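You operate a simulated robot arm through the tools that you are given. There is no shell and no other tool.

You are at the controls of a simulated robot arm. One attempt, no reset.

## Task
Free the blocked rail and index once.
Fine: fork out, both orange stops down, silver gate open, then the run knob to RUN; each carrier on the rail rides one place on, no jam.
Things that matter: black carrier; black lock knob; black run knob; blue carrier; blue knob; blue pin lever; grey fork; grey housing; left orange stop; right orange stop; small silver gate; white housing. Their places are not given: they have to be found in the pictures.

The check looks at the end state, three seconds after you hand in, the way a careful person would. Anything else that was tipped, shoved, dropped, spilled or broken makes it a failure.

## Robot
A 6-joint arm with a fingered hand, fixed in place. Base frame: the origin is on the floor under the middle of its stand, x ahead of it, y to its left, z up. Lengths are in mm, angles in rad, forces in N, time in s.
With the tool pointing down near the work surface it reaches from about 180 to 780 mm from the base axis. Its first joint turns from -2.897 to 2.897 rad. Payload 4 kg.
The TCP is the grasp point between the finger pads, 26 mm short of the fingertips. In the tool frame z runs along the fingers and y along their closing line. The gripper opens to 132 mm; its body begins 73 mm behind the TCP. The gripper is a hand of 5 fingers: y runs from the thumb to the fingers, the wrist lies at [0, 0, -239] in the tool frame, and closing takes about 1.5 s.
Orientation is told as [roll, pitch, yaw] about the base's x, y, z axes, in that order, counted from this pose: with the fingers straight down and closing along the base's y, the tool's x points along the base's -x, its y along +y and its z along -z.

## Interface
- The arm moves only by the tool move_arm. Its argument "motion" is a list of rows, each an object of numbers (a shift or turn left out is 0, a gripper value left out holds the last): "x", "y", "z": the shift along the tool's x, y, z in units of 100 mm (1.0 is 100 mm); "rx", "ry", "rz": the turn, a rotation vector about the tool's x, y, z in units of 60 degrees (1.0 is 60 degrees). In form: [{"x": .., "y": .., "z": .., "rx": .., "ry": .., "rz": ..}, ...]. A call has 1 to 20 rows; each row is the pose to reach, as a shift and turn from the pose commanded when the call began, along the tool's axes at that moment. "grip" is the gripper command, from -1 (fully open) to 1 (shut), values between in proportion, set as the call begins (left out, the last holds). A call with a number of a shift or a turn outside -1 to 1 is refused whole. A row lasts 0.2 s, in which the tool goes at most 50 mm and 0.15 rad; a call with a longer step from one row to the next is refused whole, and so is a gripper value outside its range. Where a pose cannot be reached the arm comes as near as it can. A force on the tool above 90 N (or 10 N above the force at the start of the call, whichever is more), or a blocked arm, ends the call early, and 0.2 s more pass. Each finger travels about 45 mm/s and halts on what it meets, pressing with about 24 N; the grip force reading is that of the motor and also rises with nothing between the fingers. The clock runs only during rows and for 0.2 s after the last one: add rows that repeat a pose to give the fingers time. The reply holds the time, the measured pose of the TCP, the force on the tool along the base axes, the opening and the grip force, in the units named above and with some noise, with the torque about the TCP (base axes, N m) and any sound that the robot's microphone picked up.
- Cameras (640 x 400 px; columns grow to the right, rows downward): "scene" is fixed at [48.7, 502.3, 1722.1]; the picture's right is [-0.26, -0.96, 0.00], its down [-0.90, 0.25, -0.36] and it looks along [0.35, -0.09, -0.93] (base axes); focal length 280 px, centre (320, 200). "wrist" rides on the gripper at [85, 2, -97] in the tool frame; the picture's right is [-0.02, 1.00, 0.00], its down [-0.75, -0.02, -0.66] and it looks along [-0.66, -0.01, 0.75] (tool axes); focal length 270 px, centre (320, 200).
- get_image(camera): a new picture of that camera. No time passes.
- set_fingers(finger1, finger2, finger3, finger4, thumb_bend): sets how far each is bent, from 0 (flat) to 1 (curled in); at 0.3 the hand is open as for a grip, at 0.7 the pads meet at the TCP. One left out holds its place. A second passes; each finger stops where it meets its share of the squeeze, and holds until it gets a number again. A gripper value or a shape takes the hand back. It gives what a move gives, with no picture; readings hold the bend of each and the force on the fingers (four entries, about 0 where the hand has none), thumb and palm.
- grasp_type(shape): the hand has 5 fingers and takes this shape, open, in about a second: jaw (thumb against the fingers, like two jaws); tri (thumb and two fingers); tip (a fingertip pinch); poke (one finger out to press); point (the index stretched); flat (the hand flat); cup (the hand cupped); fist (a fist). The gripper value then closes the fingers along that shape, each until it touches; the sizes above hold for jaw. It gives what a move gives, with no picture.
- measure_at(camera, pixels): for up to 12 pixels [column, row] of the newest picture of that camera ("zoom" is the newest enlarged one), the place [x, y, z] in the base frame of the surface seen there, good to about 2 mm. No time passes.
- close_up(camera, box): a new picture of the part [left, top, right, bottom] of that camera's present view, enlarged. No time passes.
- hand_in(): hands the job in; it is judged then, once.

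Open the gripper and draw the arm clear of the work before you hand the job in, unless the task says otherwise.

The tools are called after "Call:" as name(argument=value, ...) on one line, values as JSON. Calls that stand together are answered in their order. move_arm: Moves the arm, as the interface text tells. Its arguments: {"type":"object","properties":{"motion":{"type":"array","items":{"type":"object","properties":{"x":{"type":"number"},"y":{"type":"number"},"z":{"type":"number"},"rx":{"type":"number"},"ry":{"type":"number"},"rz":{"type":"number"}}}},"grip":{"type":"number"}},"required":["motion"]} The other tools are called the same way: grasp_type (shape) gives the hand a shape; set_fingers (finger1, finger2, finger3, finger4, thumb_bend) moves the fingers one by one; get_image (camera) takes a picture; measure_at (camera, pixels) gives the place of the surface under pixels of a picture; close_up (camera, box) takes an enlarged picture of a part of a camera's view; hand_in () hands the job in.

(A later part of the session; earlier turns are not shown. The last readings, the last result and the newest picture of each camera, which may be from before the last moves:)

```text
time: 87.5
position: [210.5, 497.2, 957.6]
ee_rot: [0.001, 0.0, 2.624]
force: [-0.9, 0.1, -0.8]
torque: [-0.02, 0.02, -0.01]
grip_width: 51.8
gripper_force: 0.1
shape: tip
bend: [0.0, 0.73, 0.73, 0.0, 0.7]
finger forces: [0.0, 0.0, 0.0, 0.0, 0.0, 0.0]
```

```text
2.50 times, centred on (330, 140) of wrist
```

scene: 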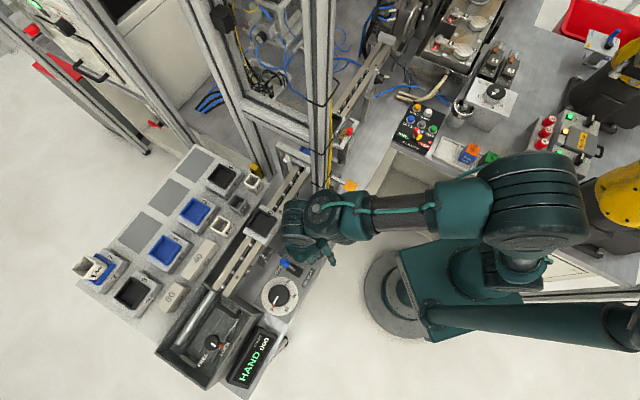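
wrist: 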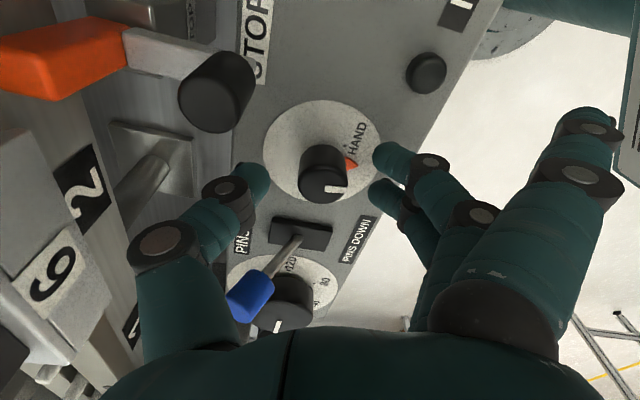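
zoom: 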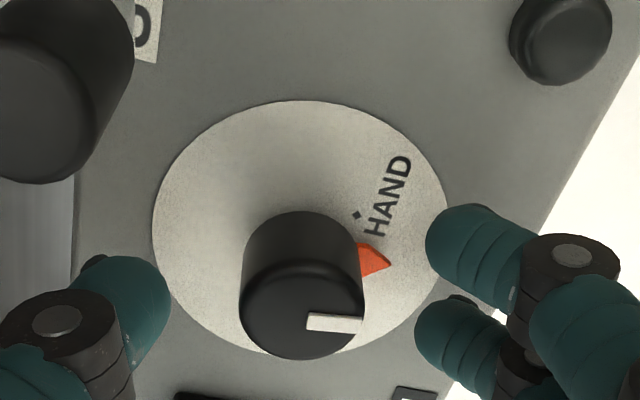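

The knob holds its new angle. Second stroke: close and turn another 38° clockwise.

Call:
move_arm(motion=[{"z": 0.0}, {"z": 0.0}, {"z": 0.0}, {"z": 0.0}, {"z": 0.0}], grip=1.0)

Call:
move_arm(motion=[{"rz": 0.1}, {"rz": 0.2}, {"rz": 0.3}, {"rz": 0.4}, {"rz": 0.5}, {"rz": 0.6}, {"rz": 0.633}])

Call:
get_image(camera="scene")

Call:
close_up(camera="wrist", box=[220, 60, 440, 220])

```text
time: 88.7
position: [209.2, 496.9, 957.2]
ee_rot: [0.003, 0.001, 2.62]
force: [-0.3, -0.2, -2.9]
torque: [-0.01, -0.01, -0.02]
grip_width: 16.6
gripper_force: 24.4
shape: tip
bend: [0.25, 0.72, 0.72, 0.25, 0.7]
finger forces: [0.0, 10.4, 11.0, 0.0, 20.9, 0.0]
```

```text
time: 90.3
position: [209.6, 496.1, 957.1]
ee_rot: [0.002, 0.002, 1.958]
force: [-1.9, -5.0, -8.5]
torque: [-0.1, 0.11, 0.03]
grip_width: 16.2
gripper_force: 23.8
shape: tip
bend: [0.26, 0.72, 0.72, 0.26, 0.7]
finger forces: [0.1, 13.1, 11.4, 0.0, 19.5, 0.0]
```

```text
taken
```

scene: 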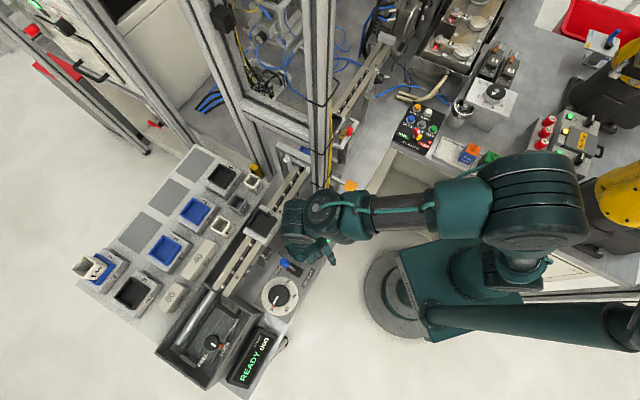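

```text
2.50 times, centred on (330, 140) of wrist
```

zoom: 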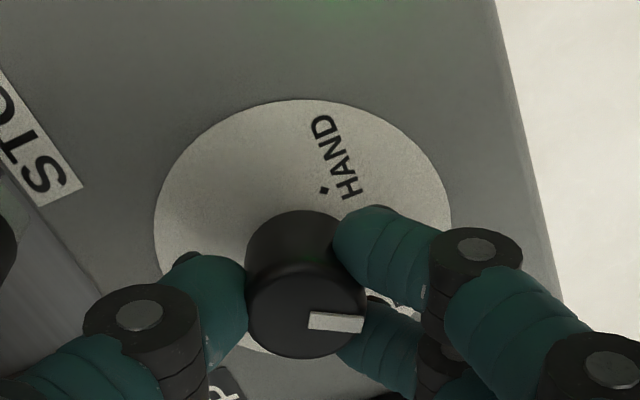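

The display now reads READY. Let me zoom on the display and the INDEX button.

Call:
close_up(camera="scene", box=[215, 320, 295, 390])

Call:
close_up(camera="scene", box=[260, 180, 370, 290])

Call:
get_image(camera="wrist")

```text
5.71 times, centred on (255, 355) of scene
```

zoom: 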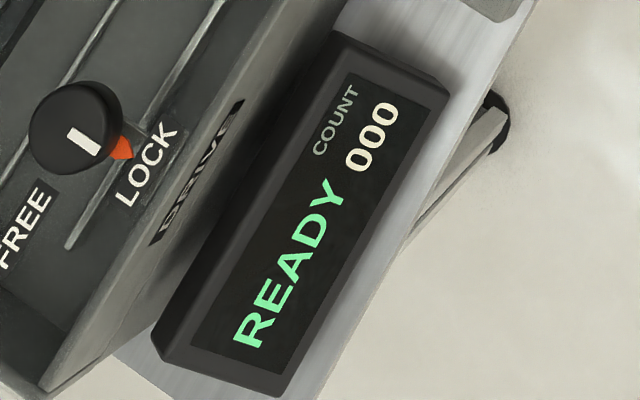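

```text
3.64 times, centred on (315, 235) of scene
```

zoom: 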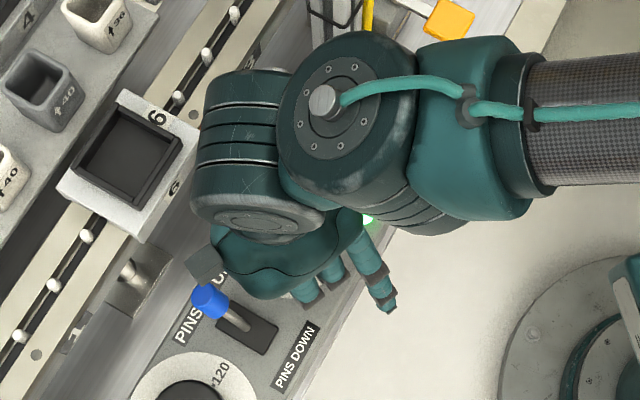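

```text
taken
```

wrist: 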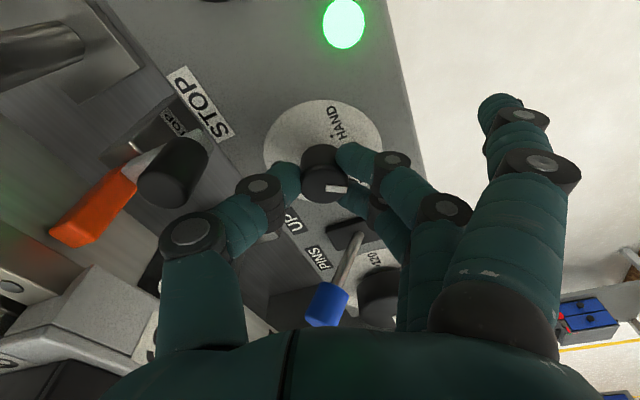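

READY with a lit green lamp: RUN mode is recognised, though the knob has turned only ~76°. I release and look at the pointer against the RUN dot to finish the turn properly.

Call:
move_arm(motion=[{"z": 0.0}, {"z": 0.0}, {"z": 0.0}, {"z": 0.0}, {"z": 0.0}], grip=0.2)

Call:
move_arm(motion=[{"rz": -0.1}, {"rz": -0.2}, {"rz": -0.3}, {"rz": -0.4}, {"rz": -0.5}, {"rz": -0.6}, {"rz": -0.633}])

Call:
get_image(camera="wrist")

Call:
close_up(camera="wrist", box=[240, 60, 420, 220])

```text
time: 91.5
position: [209.9, 497.6, 957.2]
ee_rot: [0.002, 0.003, 1.958]
force: [0.5, 0.0, -0.2]
torque: [0.01, 0.02, -0.03]
grip_width: 51.8
gripper_force: 0.0
shape: tip
bend: [0.0, 0.73, 0.73, 0.0, 0.7]
finger forces: [0.0, 0.0, 0.1, 0.1, 0.0, 0.1]
```

```text
time: 93.1
position: [209.6, 496.4, 957.4]
ee_rot: [0.0, -0.001, 2.623]
force: [-0.5, 0.1, -0.2]
torque: [-0.01, -0.03, 0.0]
grip_width: 51.7
gripper_force: 0.0
shape: tip
bend: [0.0, 0.73, 0.73, 0.0, 0.7]
finger forces: [0.0, 0.1, 0.0, 0.1, 0.0, 0.0]
```

```text
taken
```

wrist: 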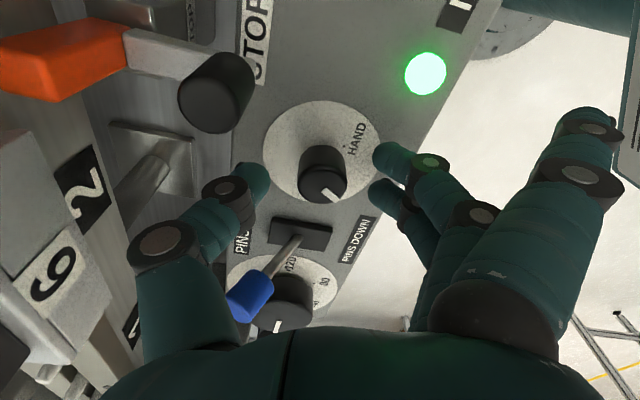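

```text
2.50 times, centred on (330, 140) of wrist
```

zoom: 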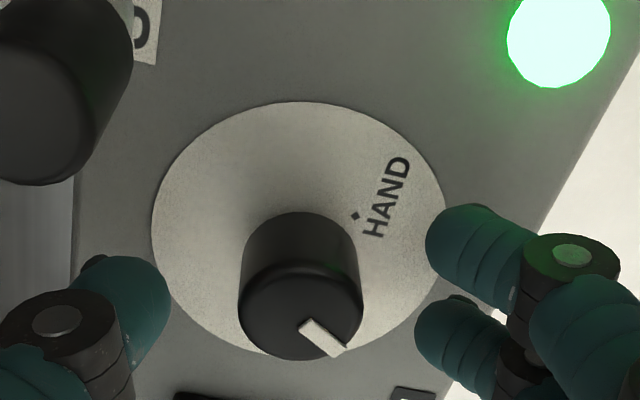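

About 76° done. Third stroke: grip and turn 15° more, then compare with the RUN dot.

Call:
move_arm(motion=[{"z": 0.0}, {"z": 0.0}, {"z": 0.0}, {"z": 0.0}, {"z": 0.0}], grip=1.0)

Call:
move_arm(motion=[{"rz": 0.08}, {"rz": 0.16}, {"rz": 0.25}])

Call:
get_image(camera="wrist")

Call:
close_up(camera="wrist", box=[240, 60, 420, 220])

```text
time: 94.3
position: [210.3, 496.1, 957.5]
ee_rot: [0.002, -0.002, 2.622]
force: [1.7, -0.3, -3.8]
torque: [-0.08, -0.02, 0.01]
grip_width: 16.7
gripper_force: 23.6
shape: tip
bend: [0.25, 0.72, 0.72, 0.25, 0.7]
finger forces: [0.0, 11.0, 10.8, 0.1, 20.8, 0.0]
```

```text
time: 95.1
position: [209.3, 496.5, 956.7]
ee_rot: [0.003, 0.004, 2.358]
force: [1.6, -4.7, -7.4]
torque: [-0.11, -0.01, 0.08]
grip_width: 16.2
gripper_force: 23.2
shape: tip
bend: [0.26, 0.72, 0.72, 0.26, 0.7]
finger forces: [0.1, 13.0, 10.4, 0.0, 20.1, 0.0]
```

```text
taken
```

wrist: 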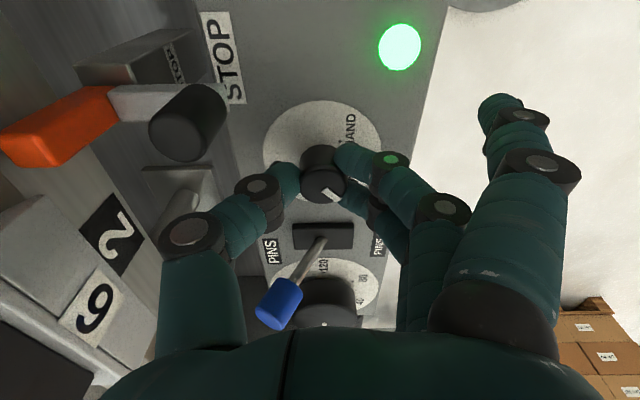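

```text
2.50 times, centred on (330, 140) of wrist
```

zoom: 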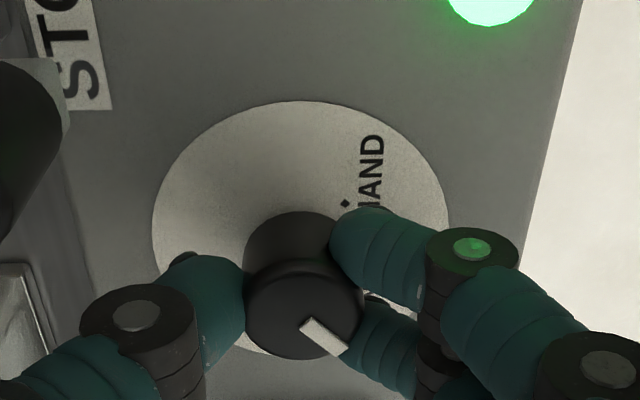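

Total now ≈91°. I release and raise the hand straight up to view the dial.

Call:
move_arm(motion=[{"z": 0.0}, {"z": 0.0}, {"z": 0.0}, {"z": 0.0}, {"z": 0.0}, {"z": -0.2}, {"z": -0.5}, {"z": -0.9}], grip=0.2)

Call:
get_image(camera="wrist")

Call:
close_up(camera="wrist", box=[260, 40, 400, 180])

Call:
get_image(camera="scene")

```text
time: 96.9
position: [210.5, 499.4, 1046.3]
ee_rot: [0.003, 0.002, 2.362]
force: [-0.5, 0.3, -0.2]
torque: [-0.02, -0.03, -0.02]
grip_width: 51.9
gripper_force: 0.1
shape: tip
bend: [0.0, 0.73, 0.73, 0.0, 0.7]
finger forces: [0.1, 0.0, 0.0, 0.0, 0.0, 0.0]
```

```text
taken
```

wrist: 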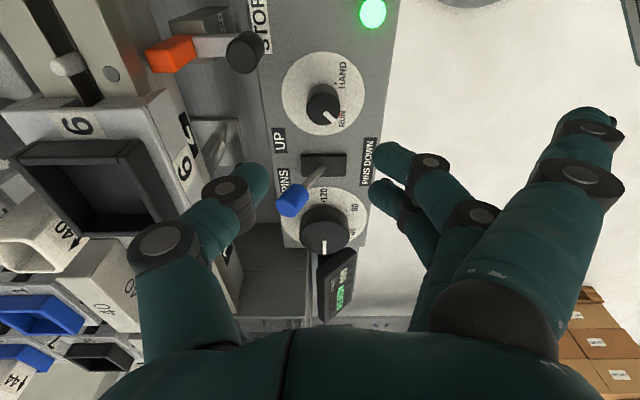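

```text
2.86 times, centred on (330, 110) of wrist
```

zoom: 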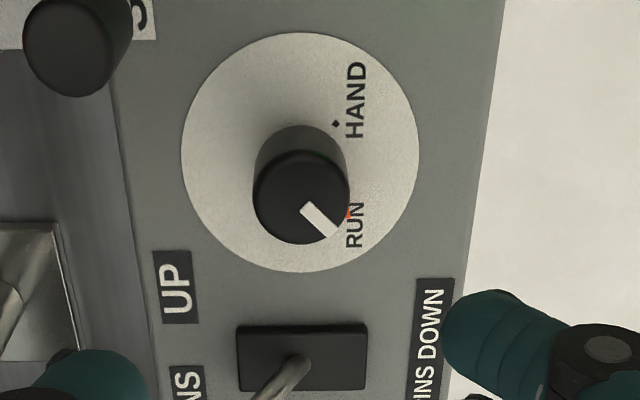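

```text
taken
```

scene: 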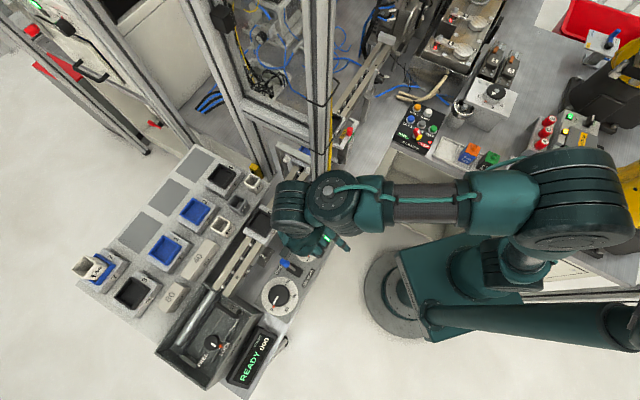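

The pointer is on RUN, the lamp is lit and the display shows READY/000; nothing moves by itself, so the green INDEX button must be pressed once. I raise the hand and turn back toward yaw 45° for the same tilted index-finger press I used on the stops.

Call:
move_arm(motion=[{"z": -0.3}, {"z": -0.6, "rz": 0.13}, {"z": -0.85, "rz": 0.26}, {"z": -0.85, "rz": 0.39}, {"z": -0.85, "rz": 0.52}, {"z": -0.85, "rz": 0.65}, {"z": -0.85, "rz": 0.78}, {"z": -0.85, "rz": 0.9}])

Call:
move_arm(motion=[{"rz": 0.13}, {"rz": 0.26}, {"rz": 0.39}, {"rz": 0.52}, {"rz": 0.605}])

Call:
get_image(camera="scene")

Call:
get_image(camera="wrist")

```text
time: 98.7
position: [208.9, 496.9, 1131.1]
ee_rot: [0.002, 0.001, 1.416]
force: [-1.3, -0.2, -0.1]
torque: [-0.03, 0.03, -0.02]
grip_width: 52.0
gripper_force: 0.1
shape: tip
bend: [0.0, 0.73, 0.73, 0.0, 0.7]
finger forces: [0.1, 0.0, 0.1, 0.0, 0.0, 0.1]
```

```text
time: 99.9
position: [209.9, 497.1, 1131.3]
ee_rot: [0.0, 0.002, 0.784]
force: [0.0, 0.6, -0.4]
torque: [0.02, 0.01, -0.02]
grip_width: 52.0
gripper_force: 0.0
shape: tip
bend: [0.0, 0.73, 0.73, 0.0, 0.7]
finger forces: [0.1, 0.1, 0.0, 0.0, 0.0, 0.1]
```

```text
taken
```

scene: 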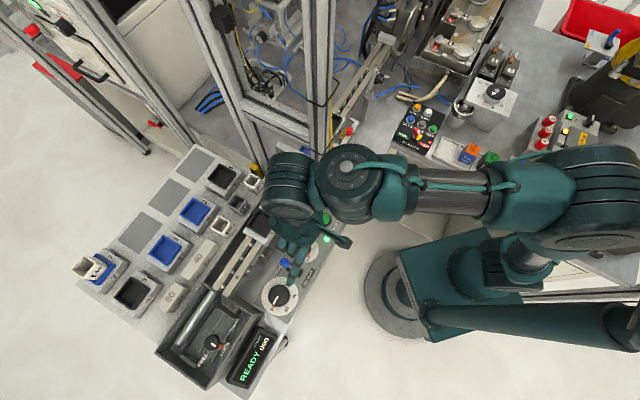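

```text
taken
```

wrist: 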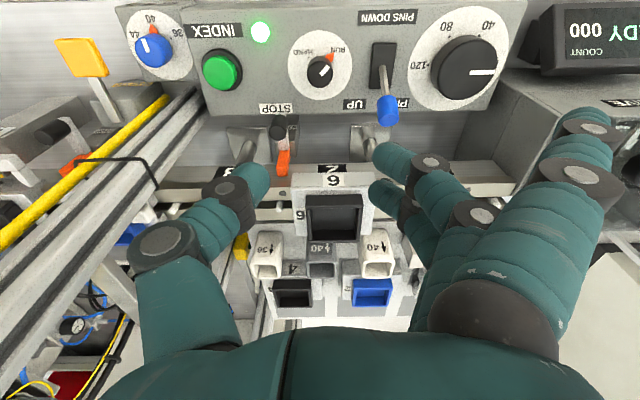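

A nice view of the panel. I zoom on the run dial and INDEX button and measure them.

Call:
close_up(camera="wrist", box=[180, 10, 400, 150])

Call:
measure_at(camera="wrist", pixels=[[220, 72], [208, 72], [232, 72], [220, 62], [220, 82], [262, 32], [150, 50], [320, 70], [277, 130], [280, 165]])

```text
2.86 times, centred on (290, 80) of wrist
```

zoom: 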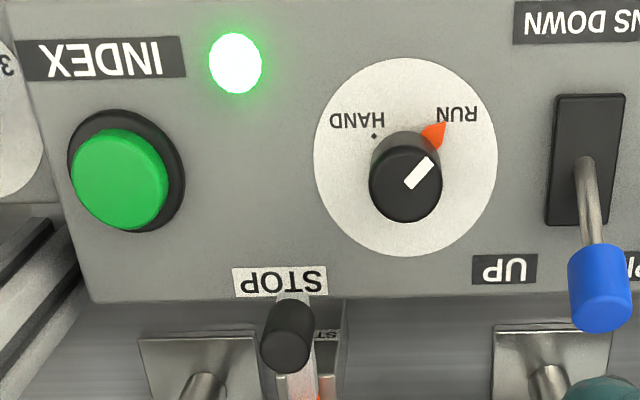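

```text
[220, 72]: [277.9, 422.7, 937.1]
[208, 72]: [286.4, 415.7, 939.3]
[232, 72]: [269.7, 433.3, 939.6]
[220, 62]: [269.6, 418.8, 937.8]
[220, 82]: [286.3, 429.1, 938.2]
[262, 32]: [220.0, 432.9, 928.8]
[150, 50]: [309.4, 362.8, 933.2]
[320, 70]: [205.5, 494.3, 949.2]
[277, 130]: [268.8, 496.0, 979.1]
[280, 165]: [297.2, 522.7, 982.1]
```

The pointer sits squarely on RUN. INDEX button centre is (278,424,938). I form the index-pointing hand again.

Call:
set_fingers(thumb_bend=0.2, finger1=0.55)

Call:
set_fingers(finger2=1.0, finger3=1.0, finger4=1.0)

Call:
set_fingers(thumb_bend=0.88)

```text
time: 100.9
position: [210.1, 498.2, 1130.3]
ee_rot: [0.0, 0.002, 0.787]
force: [-0.2, 0.2, 0.2]
torque: [0.02, -0.01, 0.05]
grip_width: 107.8
gripper_force: 0.1
shape: fingers
bend: [0.55, 0.73, 0.73, 0.0, 0.21]
finger forces: [0.0, 0.0, 0.1, 0.1, 0.0, 0.0]
```

```text
time: 101.9
position: [209.9, 496.5, 1129.6]
ee_rot: [-0.001, 0.003, 0.785]
force: [0.2, -0.1, -0.5]
torque: [-0.03, 0.02, 0.03]
grip_width: 107.4
gripper_force: 0.1
shape: fingers
bend: [0.55, 1.0, 1.0, 1.0, 0.21]
finger forces: [0.1, 0.0, 0.0, 0.1, 0.0, 0.1]
```

```text
time: 102.9
position: [210.9, 497.5, 1131.5]
ee_rot: [0.001, 0.004, 0.786]
force: [-0.1, 0.0, 0.2]
torque: [0.0, 0.02, -0.02]
grip_width: 33.0
gripper_force: 0.0
shape: fingers
bend: [0.55, 1.0, 1.0, 1.0, 0.84]
finger forces: [0.1, 0.0, 0.1, 0.0, 0.0, 0.1]
```

I move toward the INDEX button while tilting the hand to 65° and rolling 20°, staying high and on the robot side of the post.

Call:
move_arm(motion=[{"x": 0.1, "y": -0.25, "ry": -0.12}, {"x": 0.2, "y": -0.5, "ry": -0.24}, {"x": 0.3, "y": -0.75, "ry": -0.36}, {"x": 0.4, "y": -1.0, "ry": -0.48}, {"x": 0.4, "y": -1.0, "ry": -0.6}])

Call:
move_arm(motion=[{"ry": -0.12}, {"ry": -0.24}, {"ry": -0.36}, {"ry": -0.487}])

Call:
move_arm(motion=[{"rz": -0.11}, {"rz": -0.22}, {"rz": -0.333}])

Call:
get_image(camera="scene")

Call:
close_up(camera="scene", box=[270, 160, 390, 260])

Call:
get_image(camera="wrist")

```text
time: 104.1
position: [252.9, 398.4, 1129.5]
ee_rot: [0.0, -0.628, 0.784]
force: [0.2, -0.3, 0.0]
torque: [0.01, 0.0, 0.01]
grip_width: 33.0
gripper_force: 0.1
shape: fingers
bend: [0.55, 1.0, 1.0, 1.0, 0.84]
finger forces: [0.0, 0.0, 0.1, 0.0, 0.0, 0.0]
```

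```text
time: 105.1
position: [252.5, 397.5, 1132.2]
ee_rot: [-0.001, -1.137, 0.785]
force: [1.1, 0.0, 0.8]
torque: [-0.02, -0.03, 0.01]
grip_width: 32.7
gripper_force: 0.1
shape: fingers
bend: [0.55, 1.0, 1.0, 1.0, 0.84]
finger forces: [0.0, 0.1, 0.0, 0.1, 0.0, 0.0]
```

```text
time: 105.9
position: [251.7, 398.1, 1132.4]
ee_rot: [-0.636, -1.02, 1.5]
force: [0.0, 0.7, 0.2]
torque: [0.0, 0.01, -0.02]
grip_width: 32.9
gripper_force: 0.0
shape: fingers
bend: [0.55, 1.0, 1.0, 1.0, 0.84]
finger forces: [0.0, 0.0, 0.0, 0.0, 0.0, 0.1]
```

```text
taken
```

scene: 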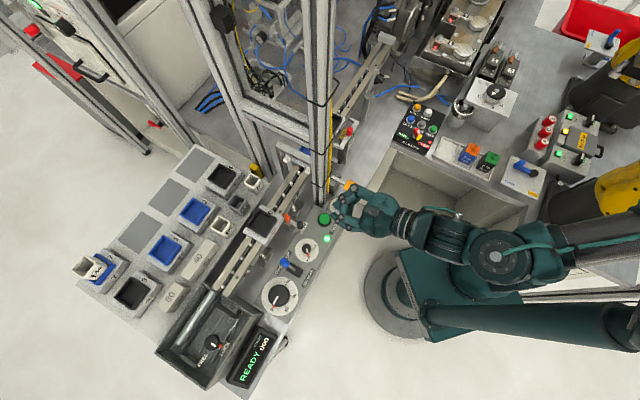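

```text
4.00 times, centred on (330, 210) of scene
```

zoom: 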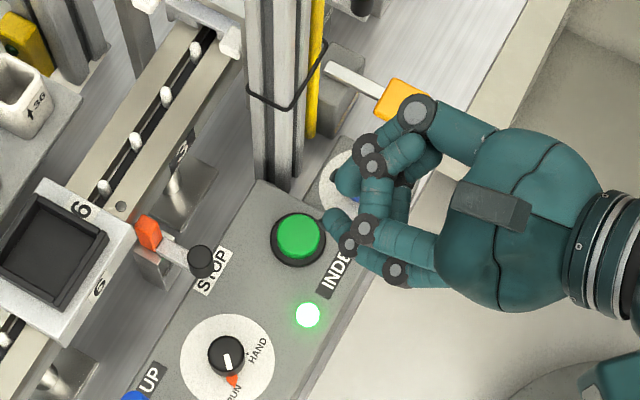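

```text
taken
```

wrist: 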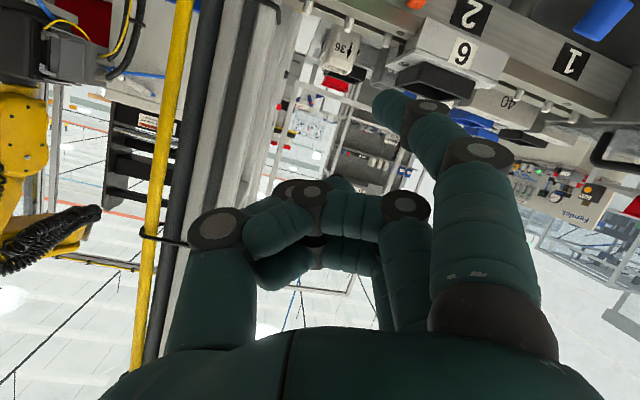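

The index tip (zoom (333,218)) is near the green button (zoom (298,237)). I measure both.

Call:
measure_at(camera="zoom", pixels=[[333, 218], [328, 212], [340, 225], [298, 237], [345, 180], [370, 165], [418, 112], [307, 315]])

Call:
measure_at(camera="wrist", pixels=[[385, 105], [390, 98], [380, 112]])

```text
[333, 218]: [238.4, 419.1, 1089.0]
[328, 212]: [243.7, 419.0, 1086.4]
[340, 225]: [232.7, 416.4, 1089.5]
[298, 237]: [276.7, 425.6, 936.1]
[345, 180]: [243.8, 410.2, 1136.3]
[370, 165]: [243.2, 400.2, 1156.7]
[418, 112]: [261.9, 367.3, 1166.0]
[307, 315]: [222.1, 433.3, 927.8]
```

```text
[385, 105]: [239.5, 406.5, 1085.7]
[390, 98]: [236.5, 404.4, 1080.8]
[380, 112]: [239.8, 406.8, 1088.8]
```

Tip is at (241,412,1084). Before descending I check the black wire loop on the post near the path.

Call:
measure_at(camera="zoom", pixels=[[290, 108], [268, 103], [255, 98], [308, 75], [318, 130], [270, 150], [290, 150], [275, 180]])

```text
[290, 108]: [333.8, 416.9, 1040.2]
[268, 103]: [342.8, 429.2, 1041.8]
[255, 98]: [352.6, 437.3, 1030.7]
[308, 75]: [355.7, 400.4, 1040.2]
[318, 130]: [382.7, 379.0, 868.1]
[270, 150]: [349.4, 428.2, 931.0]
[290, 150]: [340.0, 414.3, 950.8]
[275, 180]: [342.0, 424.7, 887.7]
```

The loop hugs the post at v≈-531, about 20 mm beyond the hand's foremost part, fine. I move over the button and down 60 mm.

Call:
move_arm(motion=[{"x": 0.11, "y": -0.01, "z": 0.14}, {"x": 0.22, "y": -0.015, "z": 0.27}, {"x": 0.33, "y": -0.02, "z": 0.41}, {"x": 0.447, "y": -0.028, "z": 0.542}])

Call:
get_image(camera="wrist")

Call:
close_up(camera="scene", box=[280, 170, 370, 250])

```text
time: 106.9
position: [289.1, 409.2, 1069.9]
ee_rot: [-0.637, -1.021, 1.496]
force: [-0.3, 0.4, 0.2]
torque: [0.01, -0.02, -0.02]
grip_width: 33.1
gripper_force: 0.1
shape: fingers
bend: [0.55, 1.0, 1.0, 1.0, 0.84]
finger forces: [0.0, 0.1, 0.0, 0.0, 0.0, 0.0]
```

```text
taken
```

wrist: 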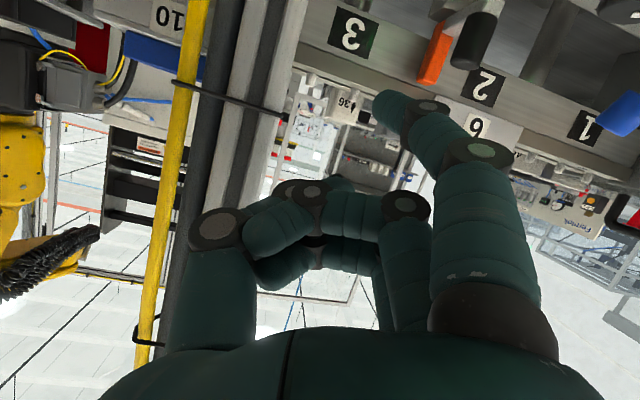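

```text
5.00 times, centred on (325, 210) of scene
```

zoom: 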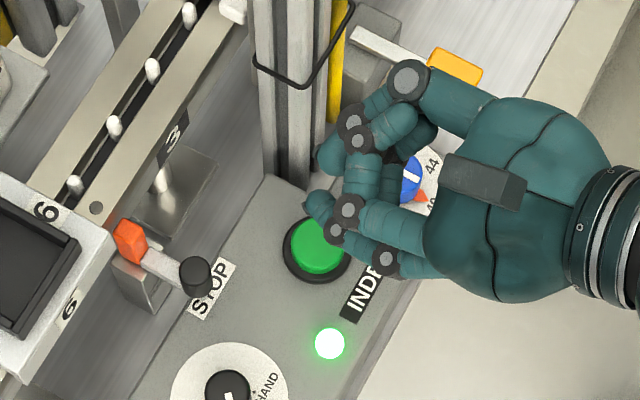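

Tip is right over the button. I verify the curled-hand clearance to the post before lowering further.

Call:
measure_at(camera="zoom", pixels=[[322, 155], [330, 145], [345, 115], [312, 205], [318, 200], [310, 245], [300, 150], [320, 110]])

```text
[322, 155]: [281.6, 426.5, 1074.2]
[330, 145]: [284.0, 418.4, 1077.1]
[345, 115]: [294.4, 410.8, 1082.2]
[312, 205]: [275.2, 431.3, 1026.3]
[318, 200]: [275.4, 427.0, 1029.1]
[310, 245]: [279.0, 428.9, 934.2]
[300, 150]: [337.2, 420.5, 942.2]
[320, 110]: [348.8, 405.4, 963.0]
```

All clear (thumb at v≈-501, post at -533). I lower another 60 mm to hover ~15 mm above the button.

Call:
move_arm(motion=[{"x": 0.13, "y": 0.047, "z": 0.063}, {"x": 0.26, "y": 0.094, "z": 0.126}, {"x": 0.39, "y": 0.14, "z": 0.19}, {"x": 0.512, "y": 0.187, "z": 0.251}])

Call:
get_image(camera="wrist")

Call:
close_up(camera="wrist", box=[300, 0, 480, 140])

Call:
close_up(camera="scene", box=[290, 180, 360, 240])

```text
time: 107.9
position: [294.6, 422.1, 1025.7]
ee_rot: [-0.633, -1.021, 1.495]
force: [0.8, 0.3, -1.1]
torque: [-0.04, 0.0, -0.01]
grip_width: 32.9
gripper_force: 0.0
shape: fingers
bend: [0.55, 1.0, 1.0, 1.0, 0.84]
finger forces: [0.0, 0.0, 0.0, 0.1, 0.1, 0.0]
out of reach, approached as far as the arm can: row 2, 3, 4
```

```text
taken
```

wrist: 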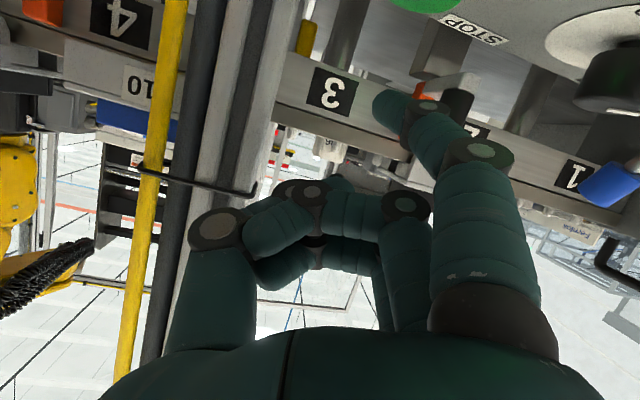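

```text
2.86 times, centred on (390, 70) of wrist
```

zoom: 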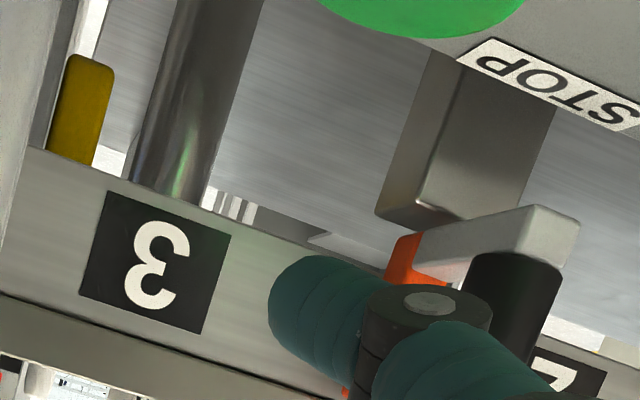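

```text
6.67 times, centred on (325, 210) of scene
```

zoom: 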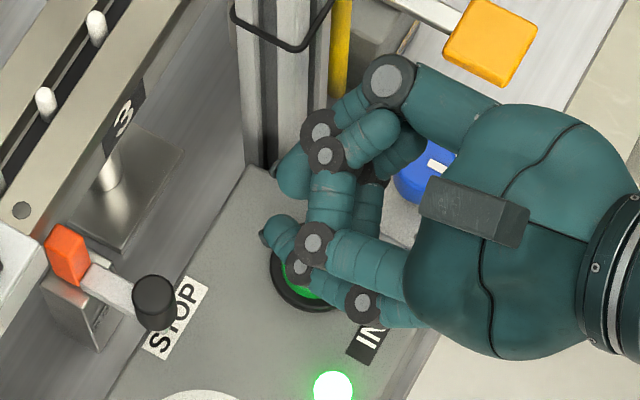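

That low pose is out of reach (the wrist is too close to the base) and drifted toward the post, so I back up: raise 60 mm and retreat 30 mm, then swing the hand's heading by −30° (yaw≈15°), which gives the wrist more room and more post clearance.

Call:
move_arm(motion=[{"x": -0.12, "y": -0.03, "z": -0.15}, {"x": -0.25, "y": -0.08, "z": -0.33}, {"x": -0.394, "y": -0.144, "z": -0.523}])

Call:
move_arm(motion=[{"rx": 0.107, "ry": 0.039, "rz": 0.052}, {"rx": 0.213, "ry": 0.078, "rz": 0.105}, {"rx": 0.32, "ry": 0.117, "rz": 0.157}, {"rx": 0.4265, "ry": 0.1555, "rz": 0.2095}])

Call:
get_image(camera="scene")

Call:
close_up(camera="scene", box=[270, 160, 390, 260])

```text
time: 108.7
position: [274.0, 403.4, 1085.9]
ee_rot: [-0.636, -1.019, 1.498]
force: [-0.2, 0.0, 0.1]
torque: [0.03, -0.02, 0.0]
grip_width: 32.7
gripper_force: 0.0
shape: fingers
bend: [0.55, 1.0, 1.0, 1.0, 0.84]
finger forces: [0.1, 0.1, 0.1, 0.0, 0.1, 0.1]
```

```text
time: 109.7
position: [284.3, 391.3, 1103.2]
ee_rot: [-0.576, -1.055, 0.899]
force: [-1.0, -0.7, 0.1]
torque: [0.02, -0.02, 0.04]
grip_width: 32.8
gripper_force: 0.0
shape: fingers
bend: [0.55, 1.0, 1.0, 1.0, 0.84]
finger forces: [0.1, 0.1, 0.0, 0.1, 0.0, 0.0]
```

```text
taken
```

scene: 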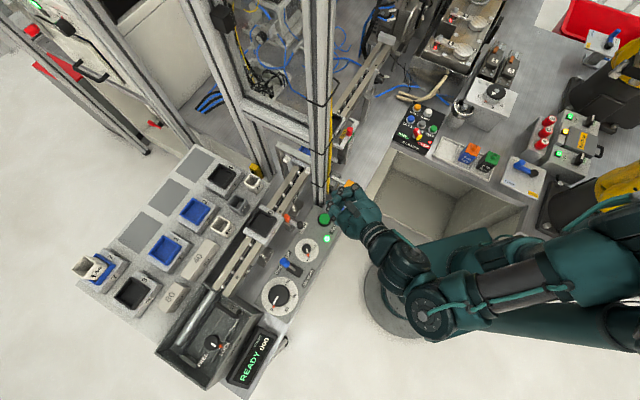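

```text
4.00 times, centred on (330, 210) of scene
```

zoom: 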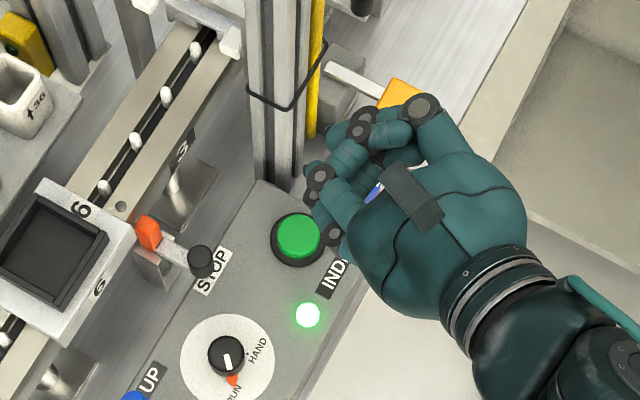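

I zoom in to see where the index tip is now relative to the button.

Call:
close_up(camera="scene", box=[325, 180, 385, 230])

Call:
get_image(camera="wrist")

Call:
measure_at(camera="wrist", pixels=[[385, 105], [390, 98], [380, 112], [420, 20], [300, 40], [560, 40]])

```text
8.00 times, centred on (355, 205) of scene
```

zoom: 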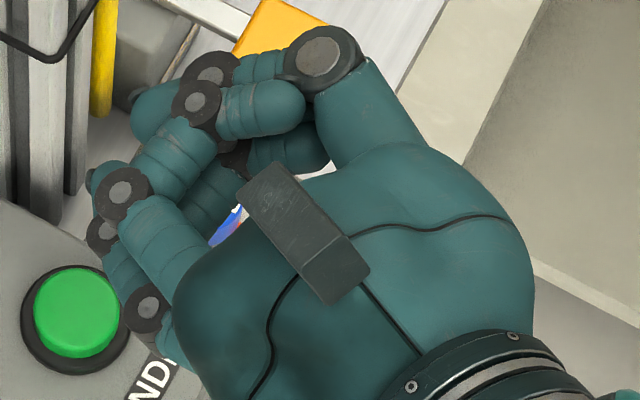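

```text
taken
```

wrist: 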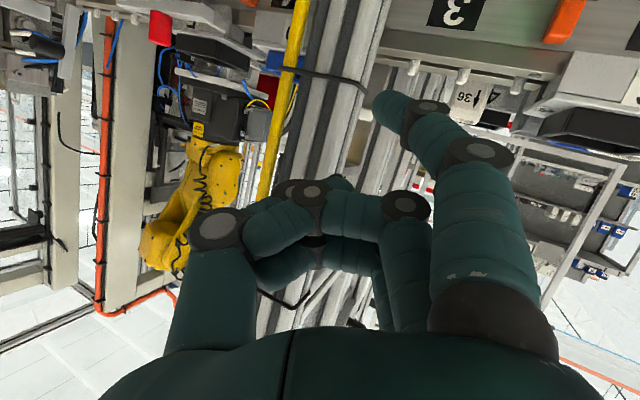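

```text
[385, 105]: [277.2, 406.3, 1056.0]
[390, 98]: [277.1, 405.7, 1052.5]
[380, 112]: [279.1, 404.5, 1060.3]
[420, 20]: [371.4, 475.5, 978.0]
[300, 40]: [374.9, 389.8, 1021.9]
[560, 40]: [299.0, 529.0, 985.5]
```

Tip is at about (284,408,1057). I move it over the button centre (−6,+16) and 60 mm down, checking that this heading is in reach.

Call:
move_arm(motion=[{"x": 0.1, "y": 0.12, "z": 0.02}, {"x": 0.22, "y": 0.19, "z": 0.09}, {"x": 0.35, "y": 0.26, "z": 0.16}, {"x": 0.479, "y": 0.326, "z": 0.233}])

Call:
get_image(camera="wrist")

Call:
close_up(camera="scene", box=[300, 180, 370, 240])

Call:
measure_at(camera="wrist", pixels=[[385, 105], [390, 98], [380, 112], [375, 100]])

```text
time: 110.6
position: [287.3, 391.3, 1101.9]
ee_rot: [-0.387, -1.133, 0.709]
force: [0.4, 0.3, -0.3]
torque: [0.0, -0.04, 0.01]
grip_width: 32.7
gripper_force: 0.1
shape: fingers
bend: [0.55, 1.0, 1.0, 1.0, 0.84]
finger forces: [0.0, 0.0, 0.0, 0.1, 0.0, 0.1]
stopped in row 4: the arm was blocked; the commanded pose is now the measured one
```

```text
taken
```

wrist: 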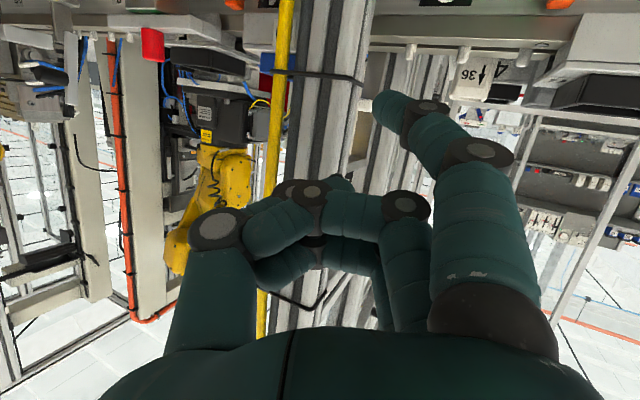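

```text
6.67 times, centred on (335, 210) of scene
```

zoom: 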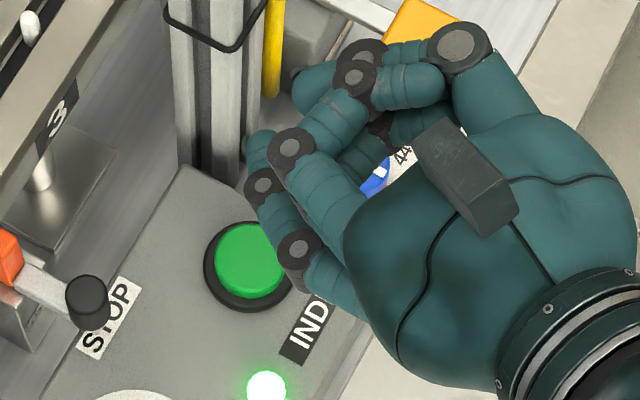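

```text
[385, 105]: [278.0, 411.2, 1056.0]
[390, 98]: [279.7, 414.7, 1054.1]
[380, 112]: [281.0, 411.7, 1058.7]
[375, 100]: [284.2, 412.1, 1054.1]
```

The arm reports it was blocked (wrist folded too close to the base at this tilt), with no contact on the hand. I back out by lifting and un-tilting; a 30° tilt will be enough for the INDEX button.

Call:
move_arm(motion=[{"x": -0.1, "y": -0.02, "z": -0.04, "rx": -0.02, "ry": 0.11}, {"x": -0.2, "y": -0.035, "z": -0.09, "rx": -0.04, "ry": 0.22}, {"x": -0.32, "y": -0.06, "z": -0.14, "rx": -0.06, "ry": 0.33}, {"x": -0.43, "y": -0.075, "z": -0.19, "rx": -0.08, "ry": 0.44}, {"x": -0.543, "y": -0.096, "z": -0.235, "rx": -0.097, "ry": 0.549}])

Call:
move_arm(motion=[{"rx": -0.02, "ry": 0.11}, {"rx": -0.04, "ry": 0.22}, {"rx": -0.06, "ry": 0.33}, {"rx": -0.08, "ry": 0.44}, {"rx": -0.097, "ry": 0.549}])

Call:
get_image(camera="scene")

Call:
get_image(camera="wrist")

```text
time: 111.8
position: [285.5, 394.7, 1159.9]
ee_rot: [-0.118, -0.57, 0.503]
force: [0.3, -0.2, 0.2]
torque: [0.0, -0.01, 0.02]
grip_width: 33.0
gripper_force: 0.0
shape: fingers
bend: [0.55, 1.0, 1.0, 1.0, 0.84]
finger forces: [0.1, 0.0, 0.0, 0.0, 0.1, 0.1]
```

```text
time: 113.0
position: [284.8, 392.8, 1159.8]
ee_rot: [-0.002, 0.002, 0.466]
force: [0.2, 0.8, -0.3]
torque: [0.02, 0.01, 0.01]
grip_width: 33.1
gripper_force: 0.1
shape: fingers
bend: [0.55, 1.0, 1.0, 1.0, 0.84]
finger forces: [0.1, 0.0, 0.0, 0.1, 0.0, 0.0]
```

```text
taken
```

scene: 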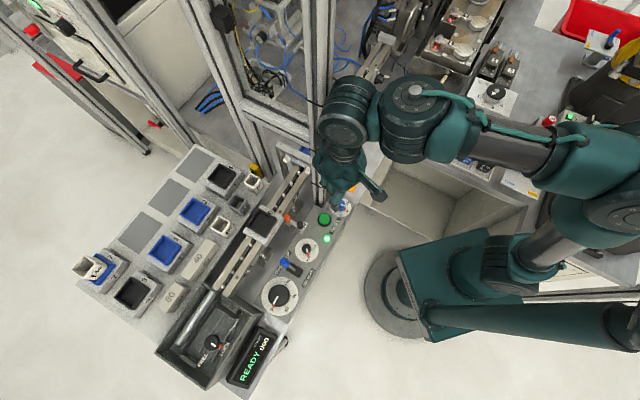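

```text
taken
```

wrist: 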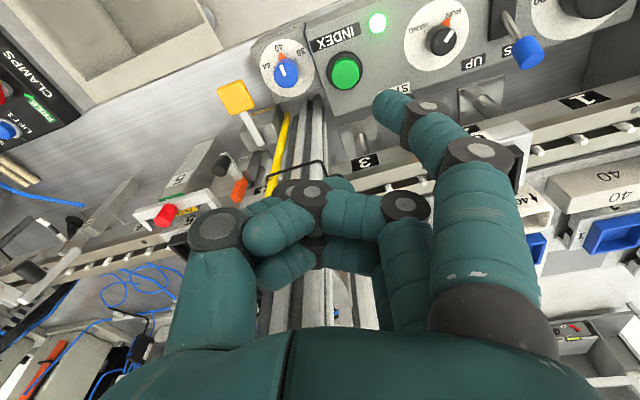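

Level again at (285,393,1160), yaw 27°. I step back 50 mm from the post, set yaw ≈8°, then tilt 40° so the index tip leads.

Call:
move_arm(motion=[{"x": 0.15, "y": 0.075, "rz": 0.1}, {"x": 0.3, "y": 0.15, "rz": 0.2}, {"x": 0.447, "y": 0.225, "rz": 0.312}])

Call:
move_arm(motion=[{"ry": -0.12}, {"ry": -0.24}, {"ry": -0.36}, {"ry": -0.48}, {"ry": -0.6}, {"ry": -0.667}])

Call:
get_image(camera="wrist")

Call:
close_up(camera="scene", box=[270, 140, 410, 260])

Call:
measure_at(camera="wrist", pixels=[[385, 105], [390, 98], [380, 112], [375, 100]])

```text
time: 113.8
position: [234.9, 393.5, 1160.1]
ee_rot: [-0.002, 0.001, 0.141]
force: [-0.5, -0.7, 0.0]
torque: [0.01, 0.01, 0.0]
grip_width: 32.8
gripper_force: 0.1
shape: fingers
bend: [0.55, 1.0, 1.0, 1.0, 0.84]
finger forces: [0.0, 0.1, 0.1, 0.0, 0.0, 0.0]
```

```text
time: 115.1
position: [296.4, 344.1, 1158.1]
ee_rot: [-0.01, -0.643, -0.027]
force: [-0.5, -0.2, 0.4]
torque: [0.01, -0.01, 0.0]
grip_width: 32.8
gripper_force: 0.0
shape: fingers
bend: [0.55, 1.0, 1.0, 1.0, 0.84]
finger forces: [0.0, 0.1, 0.1, 0.0, 0.0, 0.0]
stopped in row 6: the arm was blocked; the commanded pose is now the measured one
```

```text
taken
```

wrist: 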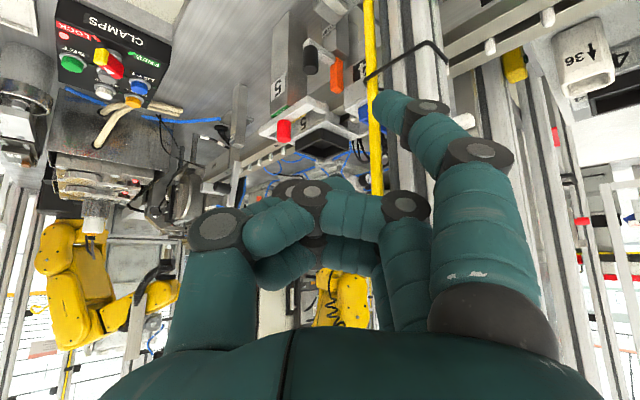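

```text
3.33 times, centred on (340, 200) of scene
```

zoom: 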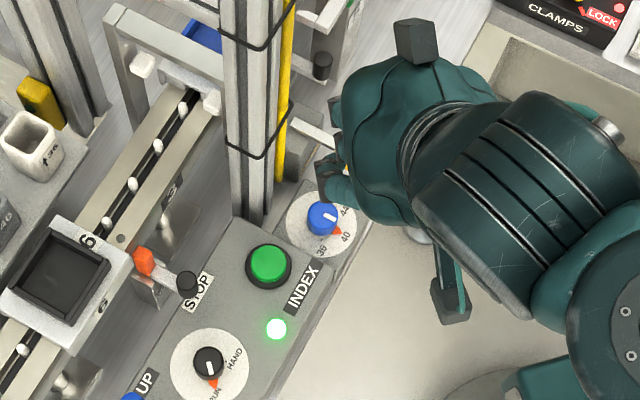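

```text
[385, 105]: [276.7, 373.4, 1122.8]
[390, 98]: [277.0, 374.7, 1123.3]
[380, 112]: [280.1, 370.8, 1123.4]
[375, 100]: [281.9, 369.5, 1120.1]
```

Tilting backwards this close to the base blocks the arm. New plan: keep the wrist outward by leaning the hand sideways (upstream) instead, and poke with the little finger, which puts the palm away from the post. First I un-tilt here.

Call:
move_arm(motion=[{"ry": 0.11}, {"ry": 0.22}, {"ry": 0.33}, {"ry": 0.44}, {"ry": 0.55}, {"ry": 0.614}])

Call:
get_image(camera="scene")

```text
time: 116.5
position: [294.0, 347.7, 1160.0]
ee_rot: [-0.002, 0.002, -0.018]
force: [-0.4, 0.3, 0.8]
torque: [-0.01, -0.03, -0.02]
grip_width: 32.7
gripper_force: 0.0
shape: fingers
bend: [0.55, 1.0, 1.0, 1.0, 0.84]
finger forces: [0.0, 0.0, 0.0, 0.0, 0.0, 0.0]
```

```text
taken
```

scene: 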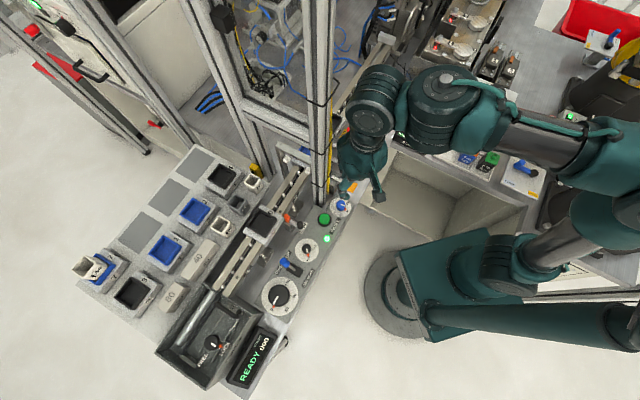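

I move to above the button's robot side and turn to yaw 45°, then switch the poking finger to the little finger.

Call:
move_arm(motion=[{"x": 0.06, "y": 0.07, "rz": -0.128}, {"x": 0.12, "y": 0.14, "rz": -0.256}, {"x": 0.18, "y": 0.22, "rz": -0.384}, {"x": 0.24, "y": 0.29, "rz": -0.512}, {"x": 0.3, "y": 0.37, "rz": -0.64}, {"x": 0.32, "y": 0.44, "rz": -0.767}])

Call:
set_fingers(thumb_bend=0.2, finger4=0.55)

Call:
set_fingers(finger1=1.0)

Call:
set_fingers(thumb_bend=0.88)

Call:
get_image(camera="wrist")

Call:
get_image(camera="scene")

```text
time: 117.9
position: [262.7, 393.4, 1161.0]
ee_rot: [-0.002, 0.001, 0.788]
force: [-0.2, -0.3, 0.2]
torque: [0.04, -0.02, 0.02]
grip_width: 32.9
gripper_force: 0.0
shape: fingers
bend: [0.55, 1.0, 1.0, 1.0, 0.84]
finger forces: [0.0, 0.1, 0.0, 0.0, 0.0, 0.1]
```

```text
time: 118.9
position: [261.5, 392.7, 1159.7]
ee_rot: [-0.001, 0.001, 0.785]
force: [0.2, 0.3, -0.3]
torque: [0.02, 0.03, 0.0]
grip_width: 107.7
gripper_force: 0.1
shape: fingers
bend: [0.55, 1.0, 1.0, 0.55, 0.21]
finger forces: [0.0, 0.0, 0.1, 0.1, 0.0, 0.1]
```

```text
time: 119.9
position: [262.5, 392.7, 1160.4]
ee_rot: [-0.003, 0.002, 0.785]
force: [0.0, 0.2, 0.7]
torque: [0.0, 0.0, 0.0]
grip_width: 68.2
gripper_force: 0.0
shape: fingers
bend: [1.0, 1.0, 1.0, 0.55, 0.21]
finger forces: [0.1, 0.1, 0.1, 0.0, 0.0, 0.1]
```

```text
time: 120.9
position: [262.5, 392.8, 1160.1]
ee_rot: [-0.001, 0.002, 0.787]
force: [-0.6, 0.3, -0.7]
torque: [0.01, 0.02, 0.01]
grip_width: 40.8
gripper_force: 0.0
shape: fingers
bend: [1.0, 1.0, 1.0, 0.55, 0.84]
finger forces: [0.0, 0.0, 0.1, 0.0, 0.0, 0.0]
```

```text
taken
```

wrist: 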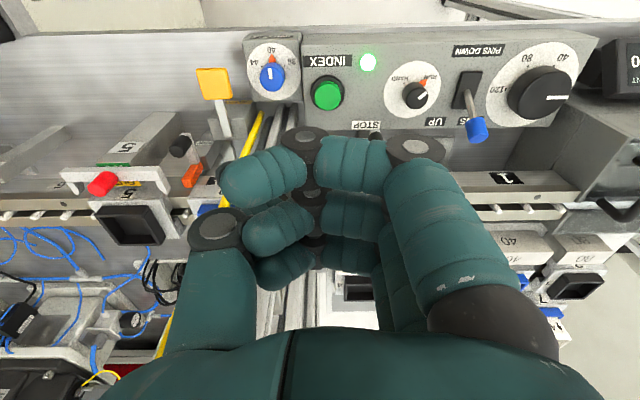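

```text
taken
```

scene: 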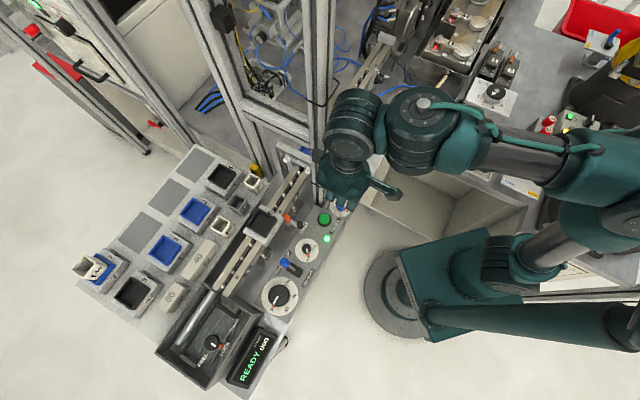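

The little finger is hidden from the wrist camera; I look for it in a scene close-up.

Call:
close_up(camera="scene", box=[300, 140, 400, 230])

```text
4.44 times, centred on (350, 185) of scene
```

zoom: 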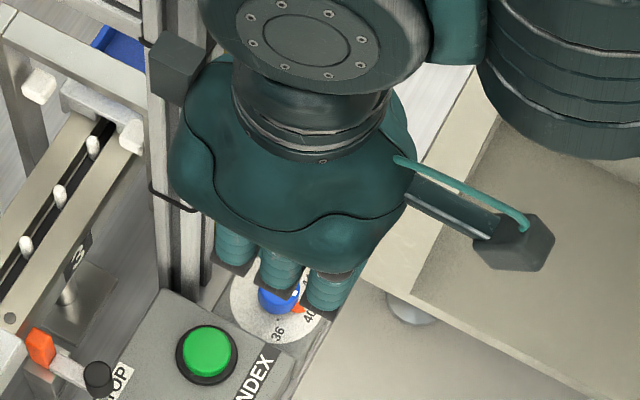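

A black box on the back of the hand sits close to the post (zoom (180,70)). I measure the gap before doing anything else.

Call:
measure_at(camera="zoom", pixels=[[180, 50], [165, 80], [195, 90], [160, 45], [150, 30], [200, 55], [175, 200], [155, 190], [160, 150], [190, 150]])

```text
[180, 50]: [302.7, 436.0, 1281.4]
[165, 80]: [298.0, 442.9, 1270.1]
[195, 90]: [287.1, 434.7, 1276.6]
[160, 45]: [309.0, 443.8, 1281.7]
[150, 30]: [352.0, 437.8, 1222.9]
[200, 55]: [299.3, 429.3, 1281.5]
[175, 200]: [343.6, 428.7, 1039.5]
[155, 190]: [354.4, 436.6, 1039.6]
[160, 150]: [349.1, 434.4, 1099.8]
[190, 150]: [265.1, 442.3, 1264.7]
```

The box is ~30 mm from the post, and leaning upstream increases that. I now lean the hand 25° upstream (rx +), at this safe height, and check.

Call:
move_arm(motion=[{"rx": 0.11}, {"rx": 0.22}, {"rx": 0.33}, {"rx": 0.417}])

Call:
close_up(camera="scene", box=[270, 140, 390, 240])

Call:
get_image(camera="wrist")

```text
time: 121.9
position: [262.8, 382.1, 1137.4]
ee_rot: [-0.438, 0.0, 0.784]
force: [0.0, -1.1, 0.2]
torque: [0.01, 0.0, 0.07]
grip_width: 40.9
gripper_force: 0.1
shape: fingers
bend: [1.0, 1.0, 1.0, 0.55, 0.84]
finger forces: [0.0, 0.0, 0.1, 0.0, 0.0, 0.0]
out of reach, approached as far as the arm can: row 3, 4
```

```text
4.00 times, centred on (330, 190) of scene
```

zoom: 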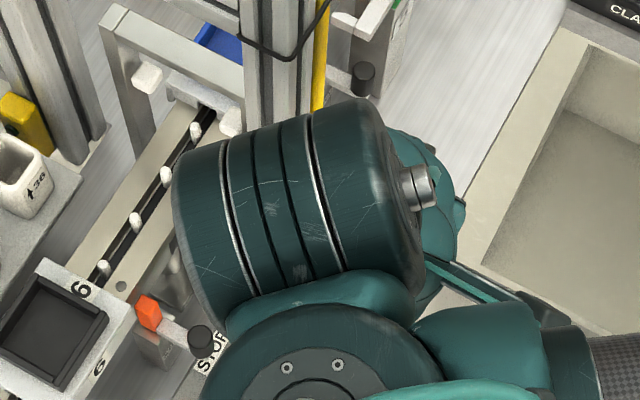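

```text
taken
```

wrist: 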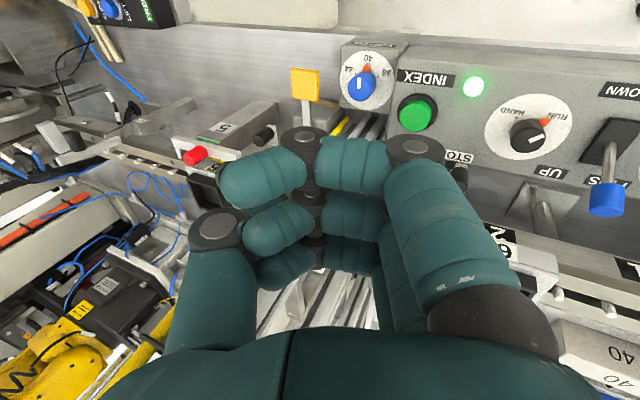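

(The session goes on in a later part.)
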